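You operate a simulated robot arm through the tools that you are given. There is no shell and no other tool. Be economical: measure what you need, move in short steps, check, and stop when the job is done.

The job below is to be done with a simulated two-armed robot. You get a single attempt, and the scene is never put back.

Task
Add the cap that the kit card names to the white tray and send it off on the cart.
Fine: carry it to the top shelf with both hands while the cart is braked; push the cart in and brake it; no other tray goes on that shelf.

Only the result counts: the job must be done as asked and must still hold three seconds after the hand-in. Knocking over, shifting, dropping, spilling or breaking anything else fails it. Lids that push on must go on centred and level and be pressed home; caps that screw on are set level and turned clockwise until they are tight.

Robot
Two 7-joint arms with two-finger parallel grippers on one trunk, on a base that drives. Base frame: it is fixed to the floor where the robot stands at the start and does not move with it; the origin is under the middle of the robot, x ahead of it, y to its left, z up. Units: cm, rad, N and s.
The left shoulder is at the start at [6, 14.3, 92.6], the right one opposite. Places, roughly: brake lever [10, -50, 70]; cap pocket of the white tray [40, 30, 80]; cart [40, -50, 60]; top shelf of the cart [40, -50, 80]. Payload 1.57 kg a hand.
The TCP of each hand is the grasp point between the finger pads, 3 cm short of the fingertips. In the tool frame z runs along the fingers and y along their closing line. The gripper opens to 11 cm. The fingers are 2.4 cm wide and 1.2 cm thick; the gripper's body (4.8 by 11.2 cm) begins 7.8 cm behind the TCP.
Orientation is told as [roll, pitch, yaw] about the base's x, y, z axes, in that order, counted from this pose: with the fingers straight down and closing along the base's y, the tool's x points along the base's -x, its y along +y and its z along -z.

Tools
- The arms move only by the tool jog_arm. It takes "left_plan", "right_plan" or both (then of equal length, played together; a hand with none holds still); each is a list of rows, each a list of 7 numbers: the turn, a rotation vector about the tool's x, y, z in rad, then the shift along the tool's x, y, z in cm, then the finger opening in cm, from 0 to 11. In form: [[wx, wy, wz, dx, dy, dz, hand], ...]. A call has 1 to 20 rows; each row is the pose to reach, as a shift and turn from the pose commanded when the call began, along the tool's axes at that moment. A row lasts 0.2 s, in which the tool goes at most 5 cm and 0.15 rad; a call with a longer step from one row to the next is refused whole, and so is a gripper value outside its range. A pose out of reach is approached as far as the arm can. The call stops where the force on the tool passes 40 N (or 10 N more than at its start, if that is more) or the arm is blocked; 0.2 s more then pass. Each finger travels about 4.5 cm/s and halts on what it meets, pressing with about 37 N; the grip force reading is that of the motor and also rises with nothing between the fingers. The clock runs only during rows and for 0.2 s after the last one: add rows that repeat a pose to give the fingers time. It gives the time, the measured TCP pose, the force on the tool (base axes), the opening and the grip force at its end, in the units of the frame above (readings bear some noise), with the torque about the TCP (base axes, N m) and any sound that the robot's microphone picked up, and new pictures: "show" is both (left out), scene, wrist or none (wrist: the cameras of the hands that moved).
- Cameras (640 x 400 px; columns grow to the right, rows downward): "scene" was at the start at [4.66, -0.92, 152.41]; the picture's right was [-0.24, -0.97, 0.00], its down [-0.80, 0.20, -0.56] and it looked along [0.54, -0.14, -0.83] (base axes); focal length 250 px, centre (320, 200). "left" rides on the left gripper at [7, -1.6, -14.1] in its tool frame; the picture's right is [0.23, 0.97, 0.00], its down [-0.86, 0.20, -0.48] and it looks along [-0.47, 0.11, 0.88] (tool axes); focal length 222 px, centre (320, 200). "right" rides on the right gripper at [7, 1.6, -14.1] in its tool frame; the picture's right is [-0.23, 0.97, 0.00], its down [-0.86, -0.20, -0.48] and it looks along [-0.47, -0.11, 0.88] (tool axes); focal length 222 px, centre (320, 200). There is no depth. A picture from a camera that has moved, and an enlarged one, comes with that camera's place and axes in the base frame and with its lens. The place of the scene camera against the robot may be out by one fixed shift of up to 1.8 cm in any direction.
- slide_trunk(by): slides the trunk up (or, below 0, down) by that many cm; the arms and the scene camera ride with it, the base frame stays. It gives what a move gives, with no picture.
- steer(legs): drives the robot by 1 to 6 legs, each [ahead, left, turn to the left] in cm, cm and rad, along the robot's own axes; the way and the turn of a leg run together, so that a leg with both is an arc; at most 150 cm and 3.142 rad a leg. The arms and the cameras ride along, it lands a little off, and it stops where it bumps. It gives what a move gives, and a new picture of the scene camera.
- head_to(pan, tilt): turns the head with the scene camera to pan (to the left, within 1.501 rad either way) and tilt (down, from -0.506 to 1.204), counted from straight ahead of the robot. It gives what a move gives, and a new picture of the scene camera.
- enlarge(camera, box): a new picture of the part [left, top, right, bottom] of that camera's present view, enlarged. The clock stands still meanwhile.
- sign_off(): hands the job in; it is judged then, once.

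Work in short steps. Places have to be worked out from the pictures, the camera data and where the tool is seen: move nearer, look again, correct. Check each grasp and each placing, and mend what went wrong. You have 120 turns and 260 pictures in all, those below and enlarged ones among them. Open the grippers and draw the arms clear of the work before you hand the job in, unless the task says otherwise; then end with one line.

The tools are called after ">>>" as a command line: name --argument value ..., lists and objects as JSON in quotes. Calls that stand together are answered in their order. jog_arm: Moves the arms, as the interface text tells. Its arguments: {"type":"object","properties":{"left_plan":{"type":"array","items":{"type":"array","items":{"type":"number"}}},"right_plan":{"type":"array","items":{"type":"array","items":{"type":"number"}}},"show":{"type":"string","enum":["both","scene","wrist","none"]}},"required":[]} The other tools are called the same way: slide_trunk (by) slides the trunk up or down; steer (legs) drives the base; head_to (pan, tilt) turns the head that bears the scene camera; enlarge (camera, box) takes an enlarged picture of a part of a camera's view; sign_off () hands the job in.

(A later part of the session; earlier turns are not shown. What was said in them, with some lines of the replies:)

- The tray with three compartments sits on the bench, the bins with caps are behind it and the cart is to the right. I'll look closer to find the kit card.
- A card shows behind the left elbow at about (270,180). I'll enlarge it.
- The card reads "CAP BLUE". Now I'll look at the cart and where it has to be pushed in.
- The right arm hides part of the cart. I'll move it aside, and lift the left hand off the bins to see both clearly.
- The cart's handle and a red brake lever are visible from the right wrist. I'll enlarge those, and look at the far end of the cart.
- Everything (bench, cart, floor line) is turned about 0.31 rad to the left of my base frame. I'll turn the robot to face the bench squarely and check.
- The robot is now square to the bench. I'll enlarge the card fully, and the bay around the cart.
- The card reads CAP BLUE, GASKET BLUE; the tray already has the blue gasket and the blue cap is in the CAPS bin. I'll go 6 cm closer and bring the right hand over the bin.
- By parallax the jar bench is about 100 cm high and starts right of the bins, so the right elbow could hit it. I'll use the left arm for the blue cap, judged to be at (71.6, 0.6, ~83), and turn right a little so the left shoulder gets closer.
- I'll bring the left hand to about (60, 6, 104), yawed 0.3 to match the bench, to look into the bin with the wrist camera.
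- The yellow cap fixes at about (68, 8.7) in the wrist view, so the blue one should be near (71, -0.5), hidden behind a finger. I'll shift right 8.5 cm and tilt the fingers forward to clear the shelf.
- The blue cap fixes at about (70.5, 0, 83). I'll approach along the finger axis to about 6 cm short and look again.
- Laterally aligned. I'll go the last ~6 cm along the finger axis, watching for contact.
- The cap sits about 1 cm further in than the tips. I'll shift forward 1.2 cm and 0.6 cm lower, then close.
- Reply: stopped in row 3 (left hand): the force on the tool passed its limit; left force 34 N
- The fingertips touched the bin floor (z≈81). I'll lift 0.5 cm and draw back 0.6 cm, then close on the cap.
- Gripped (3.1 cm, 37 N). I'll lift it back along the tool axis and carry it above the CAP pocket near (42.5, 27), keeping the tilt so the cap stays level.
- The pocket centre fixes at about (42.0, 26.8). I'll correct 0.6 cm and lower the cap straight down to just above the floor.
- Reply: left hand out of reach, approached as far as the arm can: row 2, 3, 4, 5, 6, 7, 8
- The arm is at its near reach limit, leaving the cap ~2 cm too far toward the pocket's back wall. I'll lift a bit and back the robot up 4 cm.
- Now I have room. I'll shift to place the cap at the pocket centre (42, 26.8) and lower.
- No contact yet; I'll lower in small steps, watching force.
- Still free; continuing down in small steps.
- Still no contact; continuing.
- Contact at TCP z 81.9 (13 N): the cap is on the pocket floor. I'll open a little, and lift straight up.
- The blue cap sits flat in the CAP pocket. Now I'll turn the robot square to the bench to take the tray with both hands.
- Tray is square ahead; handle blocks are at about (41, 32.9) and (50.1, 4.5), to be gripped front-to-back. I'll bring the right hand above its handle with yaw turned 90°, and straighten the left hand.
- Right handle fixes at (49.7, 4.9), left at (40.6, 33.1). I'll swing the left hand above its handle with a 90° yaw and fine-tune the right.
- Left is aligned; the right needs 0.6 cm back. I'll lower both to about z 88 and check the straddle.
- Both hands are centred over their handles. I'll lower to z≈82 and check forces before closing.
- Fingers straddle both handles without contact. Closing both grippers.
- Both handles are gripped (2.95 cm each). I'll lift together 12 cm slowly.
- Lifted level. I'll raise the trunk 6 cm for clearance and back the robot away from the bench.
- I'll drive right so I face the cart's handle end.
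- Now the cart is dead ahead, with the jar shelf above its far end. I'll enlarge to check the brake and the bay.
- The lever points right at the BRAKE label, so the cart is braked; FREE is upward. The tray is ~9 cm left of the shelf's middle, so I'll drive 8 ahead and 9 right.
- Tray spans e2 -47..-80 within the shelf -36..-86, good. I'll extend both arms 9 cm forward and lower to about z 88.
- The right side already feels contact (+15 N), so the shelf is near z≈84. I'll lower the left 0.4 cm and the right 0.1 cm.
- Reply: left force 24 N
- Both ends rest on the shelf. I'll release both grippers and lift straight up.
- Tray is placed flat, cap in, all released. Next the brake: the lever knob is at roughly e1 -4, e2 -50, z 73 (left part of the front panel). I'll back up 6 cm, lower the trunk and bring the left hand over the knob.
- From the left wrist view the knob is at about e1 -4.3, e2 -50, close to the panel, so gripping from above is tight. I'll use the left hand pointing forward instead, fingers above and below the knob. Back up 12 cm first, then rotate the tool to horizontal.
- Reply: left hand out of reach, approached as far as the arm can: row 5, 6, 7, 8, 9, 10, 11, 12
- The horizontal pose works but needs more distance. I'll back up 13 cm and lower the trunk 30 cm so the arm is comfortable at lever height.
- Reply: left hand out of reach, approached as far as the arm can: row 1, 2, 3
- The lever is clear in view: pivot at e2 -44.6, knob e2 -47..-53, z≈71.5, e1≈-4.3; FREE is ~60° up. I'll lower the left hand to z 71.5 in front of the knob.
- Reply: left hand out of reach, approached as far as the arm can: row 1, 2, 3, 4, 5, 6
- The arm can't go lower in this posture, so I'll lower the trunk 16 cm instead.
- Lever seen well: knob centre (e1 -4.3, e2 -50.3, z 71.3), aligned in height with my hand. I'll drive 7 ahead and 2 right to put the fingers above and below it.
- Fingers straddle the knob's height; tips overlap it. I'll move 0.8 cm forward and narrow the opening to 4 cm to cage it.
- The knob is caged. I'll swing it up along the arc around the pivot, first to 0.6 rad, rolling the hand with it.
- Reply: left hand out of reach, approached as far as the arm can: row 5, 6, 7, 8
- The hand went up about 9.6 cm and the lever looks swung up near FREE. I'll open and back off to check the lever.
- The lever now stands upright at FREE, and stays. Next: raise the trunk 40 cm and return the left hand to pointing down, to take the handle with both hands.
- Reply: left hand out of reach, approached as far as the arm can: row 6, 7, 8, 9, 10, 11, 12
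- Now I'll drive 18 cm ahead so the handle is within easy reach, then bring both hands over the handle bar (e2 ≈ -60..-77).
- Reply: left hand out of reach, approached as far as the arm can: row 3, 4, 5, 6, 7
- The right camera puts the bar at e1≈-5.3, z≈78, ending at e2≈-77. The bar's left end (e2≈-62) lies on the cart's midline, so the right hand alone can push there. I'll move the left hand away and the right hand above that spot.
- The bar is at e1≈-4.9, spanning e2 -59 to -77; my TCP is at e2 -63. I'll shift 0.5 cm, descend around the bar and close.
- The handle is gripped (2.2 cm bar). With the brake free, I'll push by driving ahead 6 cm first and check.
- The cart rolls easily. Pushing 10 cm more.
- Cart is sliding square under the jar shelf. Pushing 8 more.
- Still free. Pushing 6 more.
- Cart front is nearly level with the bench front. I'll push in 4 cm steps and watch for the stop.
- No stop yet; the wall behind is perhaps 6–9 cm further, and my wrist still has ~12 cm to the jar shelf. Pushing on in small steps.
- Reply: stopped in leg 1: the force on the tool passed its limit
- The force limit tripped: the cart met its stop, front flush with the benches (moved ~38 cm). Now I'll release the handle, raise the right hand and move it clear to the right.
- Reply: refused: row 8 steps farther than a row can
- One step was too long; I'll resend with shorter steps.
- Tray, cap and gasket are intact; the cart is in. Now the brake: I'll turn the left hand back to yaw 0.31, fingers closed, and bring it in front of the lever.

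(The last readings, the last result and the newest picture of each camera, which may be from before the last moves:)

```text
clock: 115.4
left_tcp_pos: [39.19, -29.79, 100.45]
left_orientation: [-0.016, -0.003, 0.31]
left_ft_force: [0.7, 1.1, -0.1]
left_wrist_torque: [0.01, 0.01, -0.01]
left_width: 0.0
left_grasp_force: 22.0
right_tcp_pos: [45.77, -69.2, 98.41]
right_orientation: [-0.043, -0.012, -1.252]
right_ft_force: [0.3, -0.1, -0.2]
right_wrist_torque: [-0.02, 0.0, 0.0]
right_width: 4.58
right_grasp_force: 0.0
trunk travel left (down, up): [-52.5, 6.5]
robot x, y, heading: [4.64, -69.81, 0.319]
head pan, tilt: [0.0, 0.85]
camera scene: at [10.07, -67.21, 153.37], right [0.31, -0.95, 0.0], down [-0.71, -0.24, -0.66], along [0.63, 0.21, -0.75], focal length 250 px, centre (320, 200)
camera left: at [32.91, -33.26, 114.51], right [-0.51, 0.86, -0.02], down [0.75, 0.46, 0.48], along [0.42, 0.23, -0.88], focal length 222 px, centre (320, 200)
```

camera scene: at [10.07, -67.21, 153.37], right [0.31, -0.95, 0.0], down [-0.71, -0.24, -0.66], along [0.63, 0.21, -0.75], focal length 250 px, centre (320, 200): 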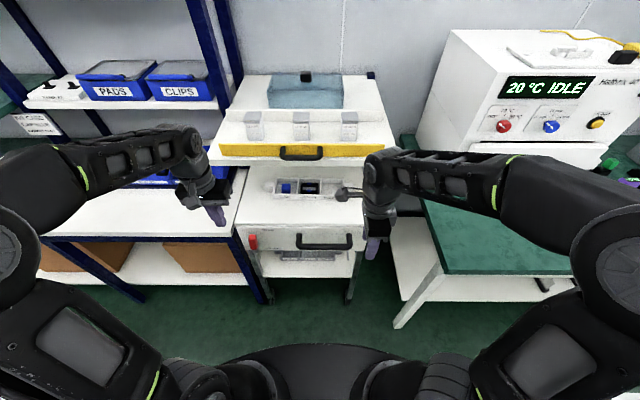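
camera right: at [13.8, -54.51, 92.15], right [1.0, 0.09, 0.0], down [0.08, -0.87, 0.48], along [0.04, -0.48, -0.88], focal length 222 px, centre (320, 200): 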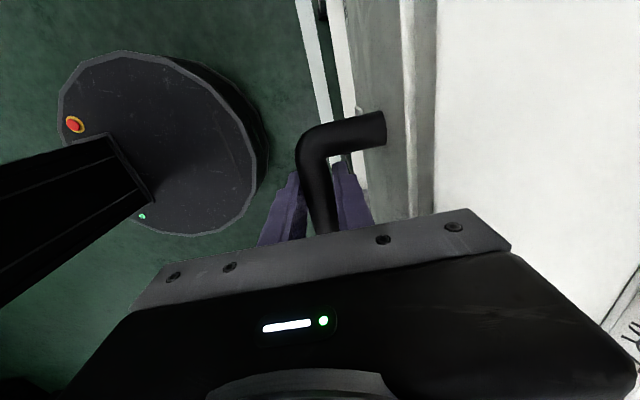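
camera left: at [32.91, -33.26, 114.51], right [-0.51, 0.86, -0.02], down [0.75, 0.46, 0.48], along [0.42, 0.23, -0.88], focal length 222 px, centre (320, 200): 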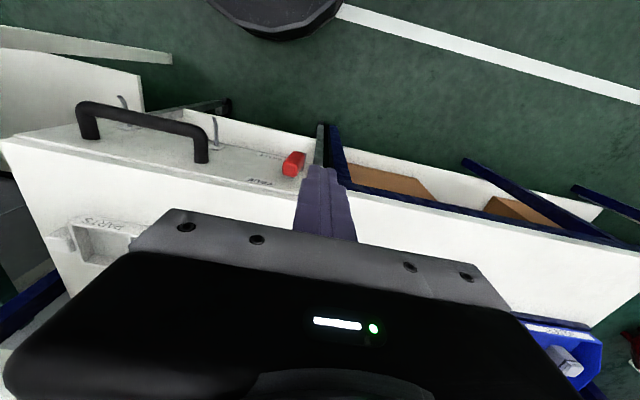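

The knob is at about e1 34.1, e2 -44, the shelf edge at e1 37.1. I'll tilt the closed fingers slightly forward and lower them just left of the upright knob.

>>> jog_arm --left_plan '[[0, -0.12, 0, -2, 0, 0, 0], [0, -0.25, 0, -4, 0, 0, 0], [0, -0.25, 0, -5.2, 0, 3, 0], [0, -0.25, 0, -5.2, 0, 7, 0], [0, -0.25, 0, -5.2, 0, 11, 0], [0, -0.25, 0, -5.2, 0, 15, 0], [0, -0.25, 0, -5.2, 0, 19, 0], [0, -0.25, 0, -5.2, 0, 23, 0], [0, -0.25, 0, -5.2, 0, 23, 0]]'

>>> enlarge --camera "scene" --box '[180, 180, 340, 280]'

```text
clock: 117.4
left_tcp_pos: [44.03, -28.6, 77.61]
left_orientation: [-0.017, -0.252, 0.316]
left_ft_force: [0.1, 0.9, 0.2]
left_wrist_torque: [-0.04, -0.02, 0.01]
left_width: 0.01
left_grasp_force: 21.2
right_tcp_pos: [45.89, -69.27, 98.29]
right_orientation: [-0.044, -0.012, -1.251]
right_ft_force: [0.1, 0.6, 0.0]
right_wrist_torque: [-0.02, -0.04, -0.02]
right_width: 4.57
right_grasp_force: 0.0
trunk travel left (down, up): [-52.5, 6.5]
robot x, y, heading: [4.77, -69.2, 0.318]
head pan, tilt: [0.0, 0.85]
camera scene: at [10.04, -67.23, 153.37], right [0.31, -0.95, 0.0], down [-0.71, -0.24, -0.66], along [0.63, 0.21, -0.75], focal length 250 px, centre (320, 200)
camera left: at [34.81, -33.09, 89.6], right [-0.51, 0.86, -0.07], down [0.61, 0.42, 0.67], along [0.61, 0.3, -0.74], focal length 222 px, centre (320, 200)
```

scene: 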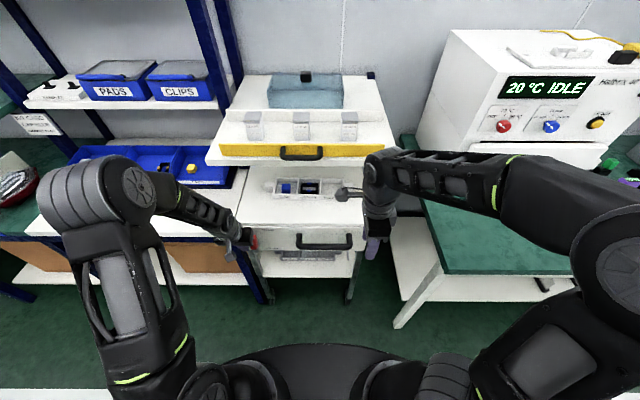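
left: 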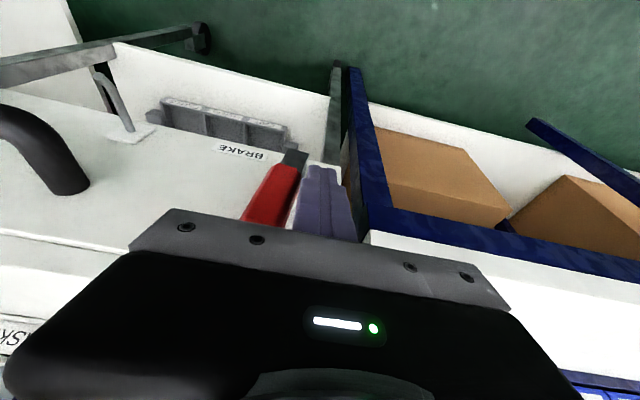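

```text
4.00 times, centred on (260, 230) of scene
camera zoom: at [10.04, -67.23, 153.37], right [0.31, -0.95, 0.0], down [-0.71, -0.24, -0.66], along [0.63, 0.21, -0.75], focal length 1001 px, centre (560, 80)
```

zoom: 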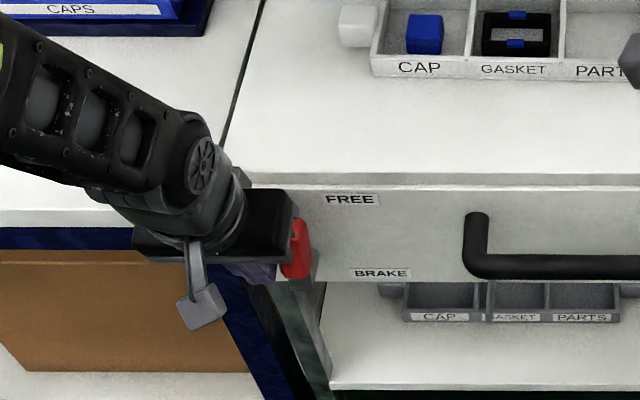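

The fingers are just left of the upright knob. I'll push it to the right (-e2) about 8 cm in small steps.

>>> jog_arm --left_plan '[[0, 0, 0, 0, -1, 0, 0], [0, 0, 0, 0, -2, 0, 0], [0, 0, 0, 0, -3, 0, 0], [0, 0, 0, 0, -4, 0, 0], [0, 0, 0, 0, -5, 0, 0], [0, 0, 0, 0, -6, 0, 0], [0, 0, 0, 0, -7, 0, 0], [0, 0, 0, 0, -7.8, 0, 0], [0, 0, 0, 0, -7.8, 0, 0]]' --show "wrist"

>>> enlarge --camera "scene" --box '[180, 180, 340, 280]'

```text
clock: 119.4
left_tcp_pos: [46.5, -36.08, 77.62]
left_orientation: [-0.018, -0.254, 0.315]
left_ft_force: [-0.7, 0.7, -0.3]
left_wrist_torque: [0.03, -0.02, -0.03]
left_width: 0.02
left_grasp_force: 21.4
right_tcp_pos: [45.72, -69.31, 98.39]
right_orientation: [-0.043, -0.012, -1.252]
right_ft_force: [-0.5, -1.0, -0.3]
right_wrist_torque: [0.02, 0.01, 0.0]
right_width: 4.61
right_grasp_force: 0.1
trunk travel left (down, up): [-52.5, 6.5]
robot x, y, heading: [4.38, -69.56, 0.321]
head pan, tilt: [0.0, 0.85]
camera left: at [37.23, -40.58, 89.48], right [-0.51, 0.86, -0.07], down [0.61, 0.42, 0.67], along [0.61, 0.3, -0.74], focal length 222 px, centre (320, 200)
```

left: 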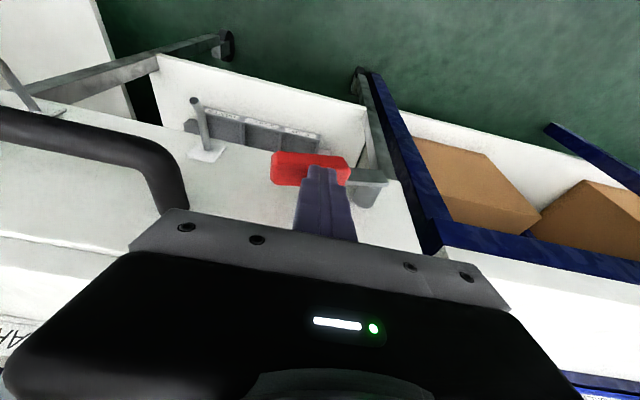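

```text
4.00 times, centred on (260, 230) of scene
camera zoom: at [10.07, -67.21, 153.37], right [0.31, -0.95, 0.0], down [-0.71, -0.24, -0.66], along [0.63, 0.21, -0.75], focal length 1001 px, centre (560, 80)
```

zoom: 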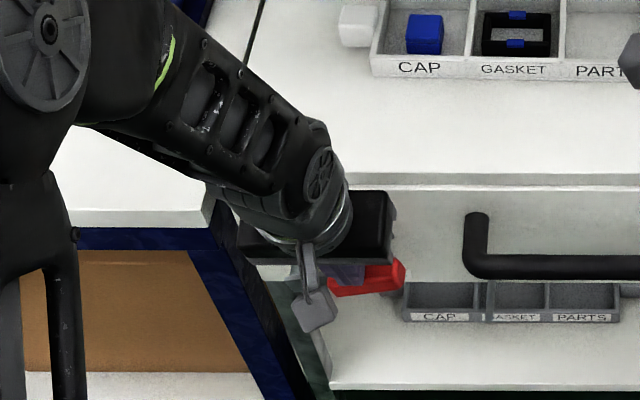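

The lever is nearly down. I'll press it down from above with the fingertips until resistance.

>>> jog_arm --left_plan '[[0, 0, 0, 0.12, 0, 0.5, 0], [0, 0, 0, 0.25, 0, 1, 0], [0, 0, 0, 0.37, 0, 1.5, 0], [0, 0, 0, 0.5, 0, 2, 0], [0, 0, 0, 0.6, 0, 2.4, 0], [0, 0, 0, 0.6, 0, 2.4, 0]]' --show "wrist"

>>> enlarge --camera "scene" --box '[180, 180, 340, 280]'

```text
clock: 120.5
left_tcp_pos: [46.6, -36.08, 75.88]
left_orientation: [-0.017, -0.26, 0.315]
left_ft_force: [-14.5, -4.1, 34.8]
left_wrist_torque: [0.07, 0.46, -0.02]
left_width: 0.01
left_grasp_force: 21.9
right_tcp_pos: [45.64, -69.33, 98.48]
right_orientation: [-0.041, -0.014, -1.253]
right_ft_force: [-0.2, -0.3, 0.5]
right_wrist_torque: [-0.01, 0.01, 0.01]
right_width: 4.61
right_grasp_force: 0.1
trunk travel left (down, up): [-52.5, 6.5]
robot x, y, heading: [4.86, -69.57, 0.321]
head pan, tilt: [0.0, 0.85]
stopped in row 5 (left hand): the force on the tool passed its limit (the readings are from after the stop); the commanded pose is now the measured one
camera left: at [37.14, -40.55, 87.67], right [-0.51, 0.86, -0.07], down [0.61, 0.42, 0.68], along [0.61, 0.3, -0.73], focal length 222 px, centre (320, 200)
```

left: 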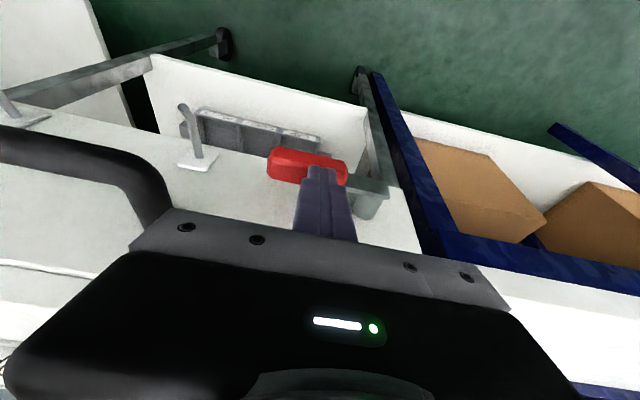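

```text
4.00 times, centred on (260, 230) of scene
camera zoom: at [9.65, -67.44, 153.44], right [0.32, -0.95, 0.0], down [-0.71, -0.24, -0.66], along [0.63, 0.21, -0.75], focal length 1001 px, centre (560, 80)
```

zoom: 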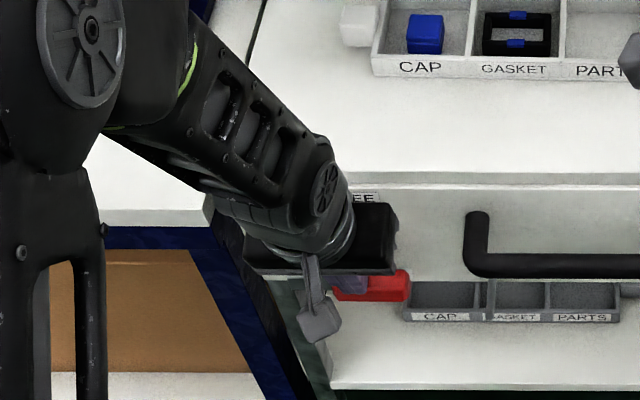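

The lever hit its stop at tip z≈73, i.e. horizontal at BRAKE. I'll lift the hand away and check.

>>> jog_arm --left_plan '[[0, 0, 0, -0.4, 0, -1.5, 0], [0, 0, 0, -1, 0, -4, 0], [0, 0, 0, -2, 0, -8, 0], [0, 0, 0, -3, 0, -12, 0], [0, 0, 0, -2, 4, -15, 2], [0, 0, 0, 0, 8, -17, 4], [0, 0, 0, 2, 12, -18, 6], [0, 0, 0, 2, 12, -18, 6]]' --show "scene"

>>> enlarge --camera "scene" --box '[200, 170, 400, 295]'

```text
refused: row 5 steps farther than a row can; nothing moved
```

```text
3.20 times, centred on (300, 232) of scene
camera zoom: at [9.65, -67.44, 153.44], right [0.32, -0.95, 0.0], down [-0.71, -0.24, -0.66], along [0.63, 0.21, -0.75], focal length 800 px, centre (384, 96)
```

zoom: 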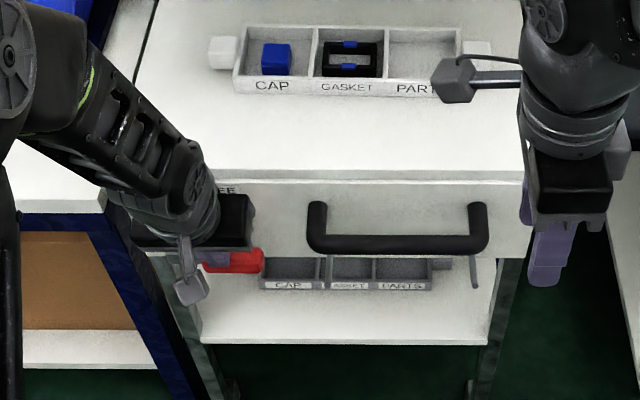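

Step too long; resending with shorter steps.

>>> jog_arm --left_plan '[[0, 0, 0, -0.4, 0, -1.5, 0], [0, 0, 0, -1, 0, -4, 0], [0, 0, 0, -2, 0, -8, 0], [0, 0, 0, -3, 0, -12, 0], [0, 0, 0, -2.5, 3, -14, 2], [0, 0, 0, -1.5, 6, -16, 4], [0, 0, 0, -0.5, 9, -17, 6], [0, 0, 0, 1, 12, -18, 6], [0, 0, 0, 1, 12, -18, 6]]' --show "scene"

>>> enlarge --camera "scene" --box '[200, 170, 400, 295]'

```text
clock: 122.5
left_tcp_pos: [37.71, -25.99, 92.15]
left_orientation: [-0.018, -0.256, 0.314]
left_ft_force: [0.8, 0.5, 0.2]
left_wrist_torque: [0.02, 0.01, 0.0]
left_width: 5.99
left_grasp_force: 0.1
right_tcp_pos: [45.88, -69.19, 98.28]
right_orientation: [-0.043, -0.013, -1.252]
right_ft_force: [0.2, 0.2, 0.5]
right_wrist_torque: [0.04, 0.01, -0.01]
right_width: 4.6
right_grasp_force: 0.2
trunk travel left (down, up): [-52.5, 6.5]
robot x, y, heading: [5.0, -69.53, 0.32]
head pan, tilt: [0.0, 0.85]
camera scene: at [10.09, -67.23, 153.37], right [0.31, -0.95, 0.0], down [-0.71, -0.24, -0.66], along [0.63, 0.21, -0.75], focal length 250 px, centre (320, 200)
```

scene: 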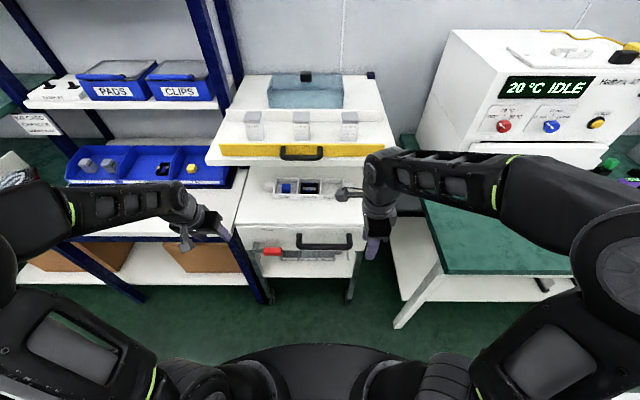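

```text
3.20 times, centred on (300, 232) of scene
camera zoom: at [10.09, -67.23, 153.37], right [0.31, -0.95, 0.0], down [-0.71, -0.24, -0.66], along [0.63, 0.21, -0.75], focal length 800 px, centre (384, 96)
```

zoom: 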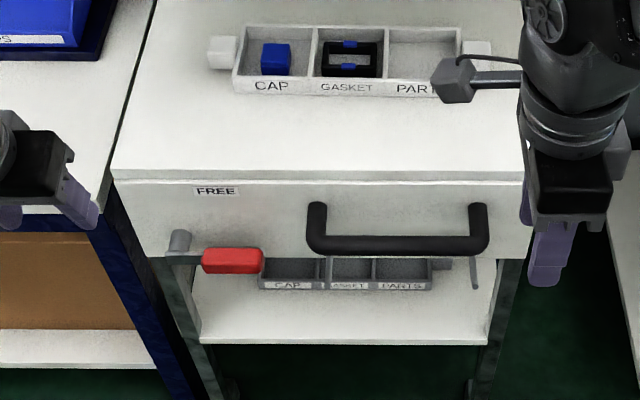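

The lever is back horizontal at BRAKE. I'll back the robot away with both arms clear and verify.

>>> steer --legs '[[-35, 0, 0]]'

>>> enlarge --camera "scene" --box '[220, 80, 420, 205]'

>>> slide_trunk --by -30

>>> enlarge --camera "scene" --box '[220, 40, 420, 165]'

```text
clock: 124.8
left_tcp_pos: [4.02, -37.12, 92.34]
left_orientation: [-0.017, -0.257, 0.313]
left_ft_force: [-0.6, 0.0, 0.0]
left_wrist_torque: [0.0, 0.0, -0.03]
left_width: 6.01
left_grasp_force: 0.2
right_tcp_pos: [12.03, -80.46, 98.35]
right_orientation: [-0.041, -0.012, -1.253]
right_ft_force: [-0.7, -0.2, 0.0]
right_wrist_torque: [0.0, 0.0, 0.02]
right_width: 4.59
right_grasp_force: 0.1
trunk travel left (down, up): [-52.5, 6.5]
robot x, y, heading: [-29.26, -80.84, 0.316]
head pan, tilt: [0.0, 0.85]
camera scene: at [-23.75, -78.39, 153.37], right [0.31, -0.95, 0.0], down [-0.71, -0.23, -0.66], along [0.63, 0.21, -0.75], focal length 250 px, centre (320, 200)
```

scene: 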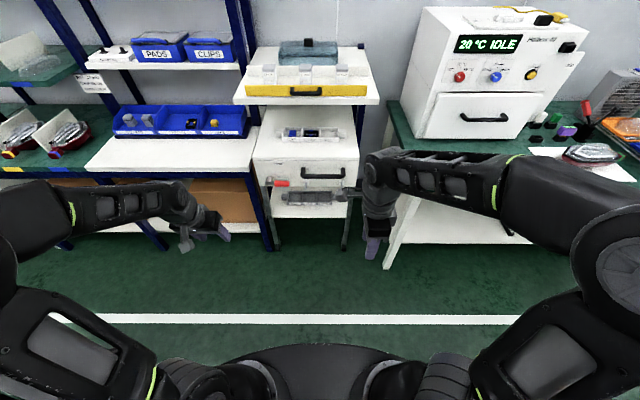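

```text
3.20 times, centred on (320, 142) of scene
camera zoom: at [-23.75, -78.39, 153.37], right [0.31, -0.95, 0.0], down [-0.71, -0.23, -0.66], along [0.63, 0.21, -0.75], focal length 800 px, centre (320, 384)
```

zoom: 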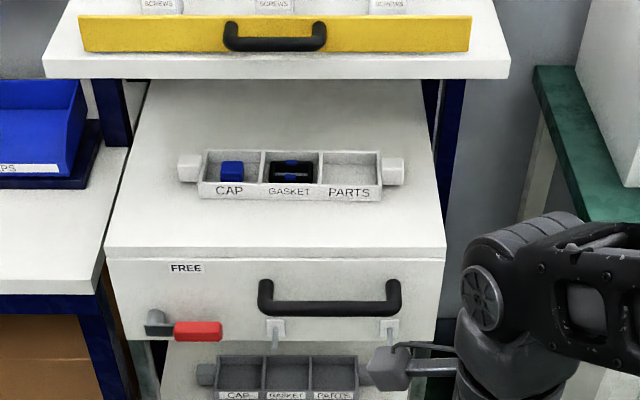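

```text
clock: 127.8
left_tcp_pos: [4.07, -37.19, 62.35]
left_orientation: [-0.018, -0.256, 0.311]
left_ft_force: [0.8, 0.2, -0.4]
left_wrist_torque: [0.01, -0.01, -0.01]
left_width: 6.0
left_grasp_force: 0.1
right_tcp_pos: [12.1, -80.39, 68.26]
right_orientation: [-0.044, -0.012, -1.254]
right_ft_force: [0.0, 0.7, -0.4]
right_wrist_torque: [0.01, 0.02, -0.01]
right_width: 4.59
right_grasp_force: 0.0
trunk travel left (down, up): [-22.5, 36.5]
robot x, y, heading: [-29.12, -80.69, 0.32]
head pan, tilt: [0.0, 0.85]
```

```text
3.20 times, centred on (320, 102) of scene
camera zoom: at [-23.66, -78.36, 123.37], right [0.31, -0.95, 0.0], down [-0.71, -0.23, -0.66], along [0.63, 0.21, -0.75], focal length 800 px, centre (320, 512)
```

zoom: 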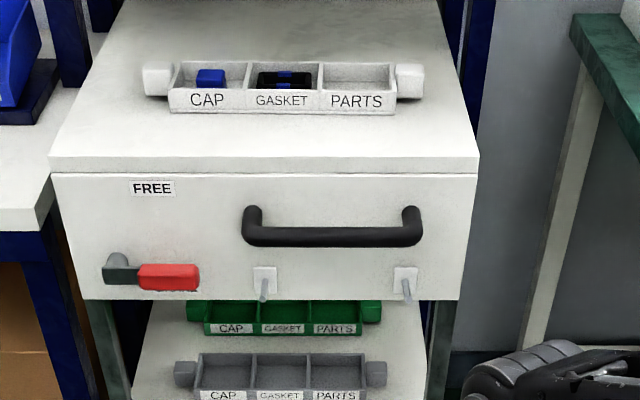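

Everything checks out: the blue cap is in the tray's CAP pocket, the tray is on the top shelf, the cart is in against its stop, the lever is at BRAKE, and the arms are clear. Handing in.

>>> sign_off

```text
The job is handed in.
```

The job is handed in: the blue cap named on the kit card is in the white tray's CAP pocket, and the tray was carried two-handed to the top shelf while the cart was braked. The cart was then pushed in to its stop and braked again.
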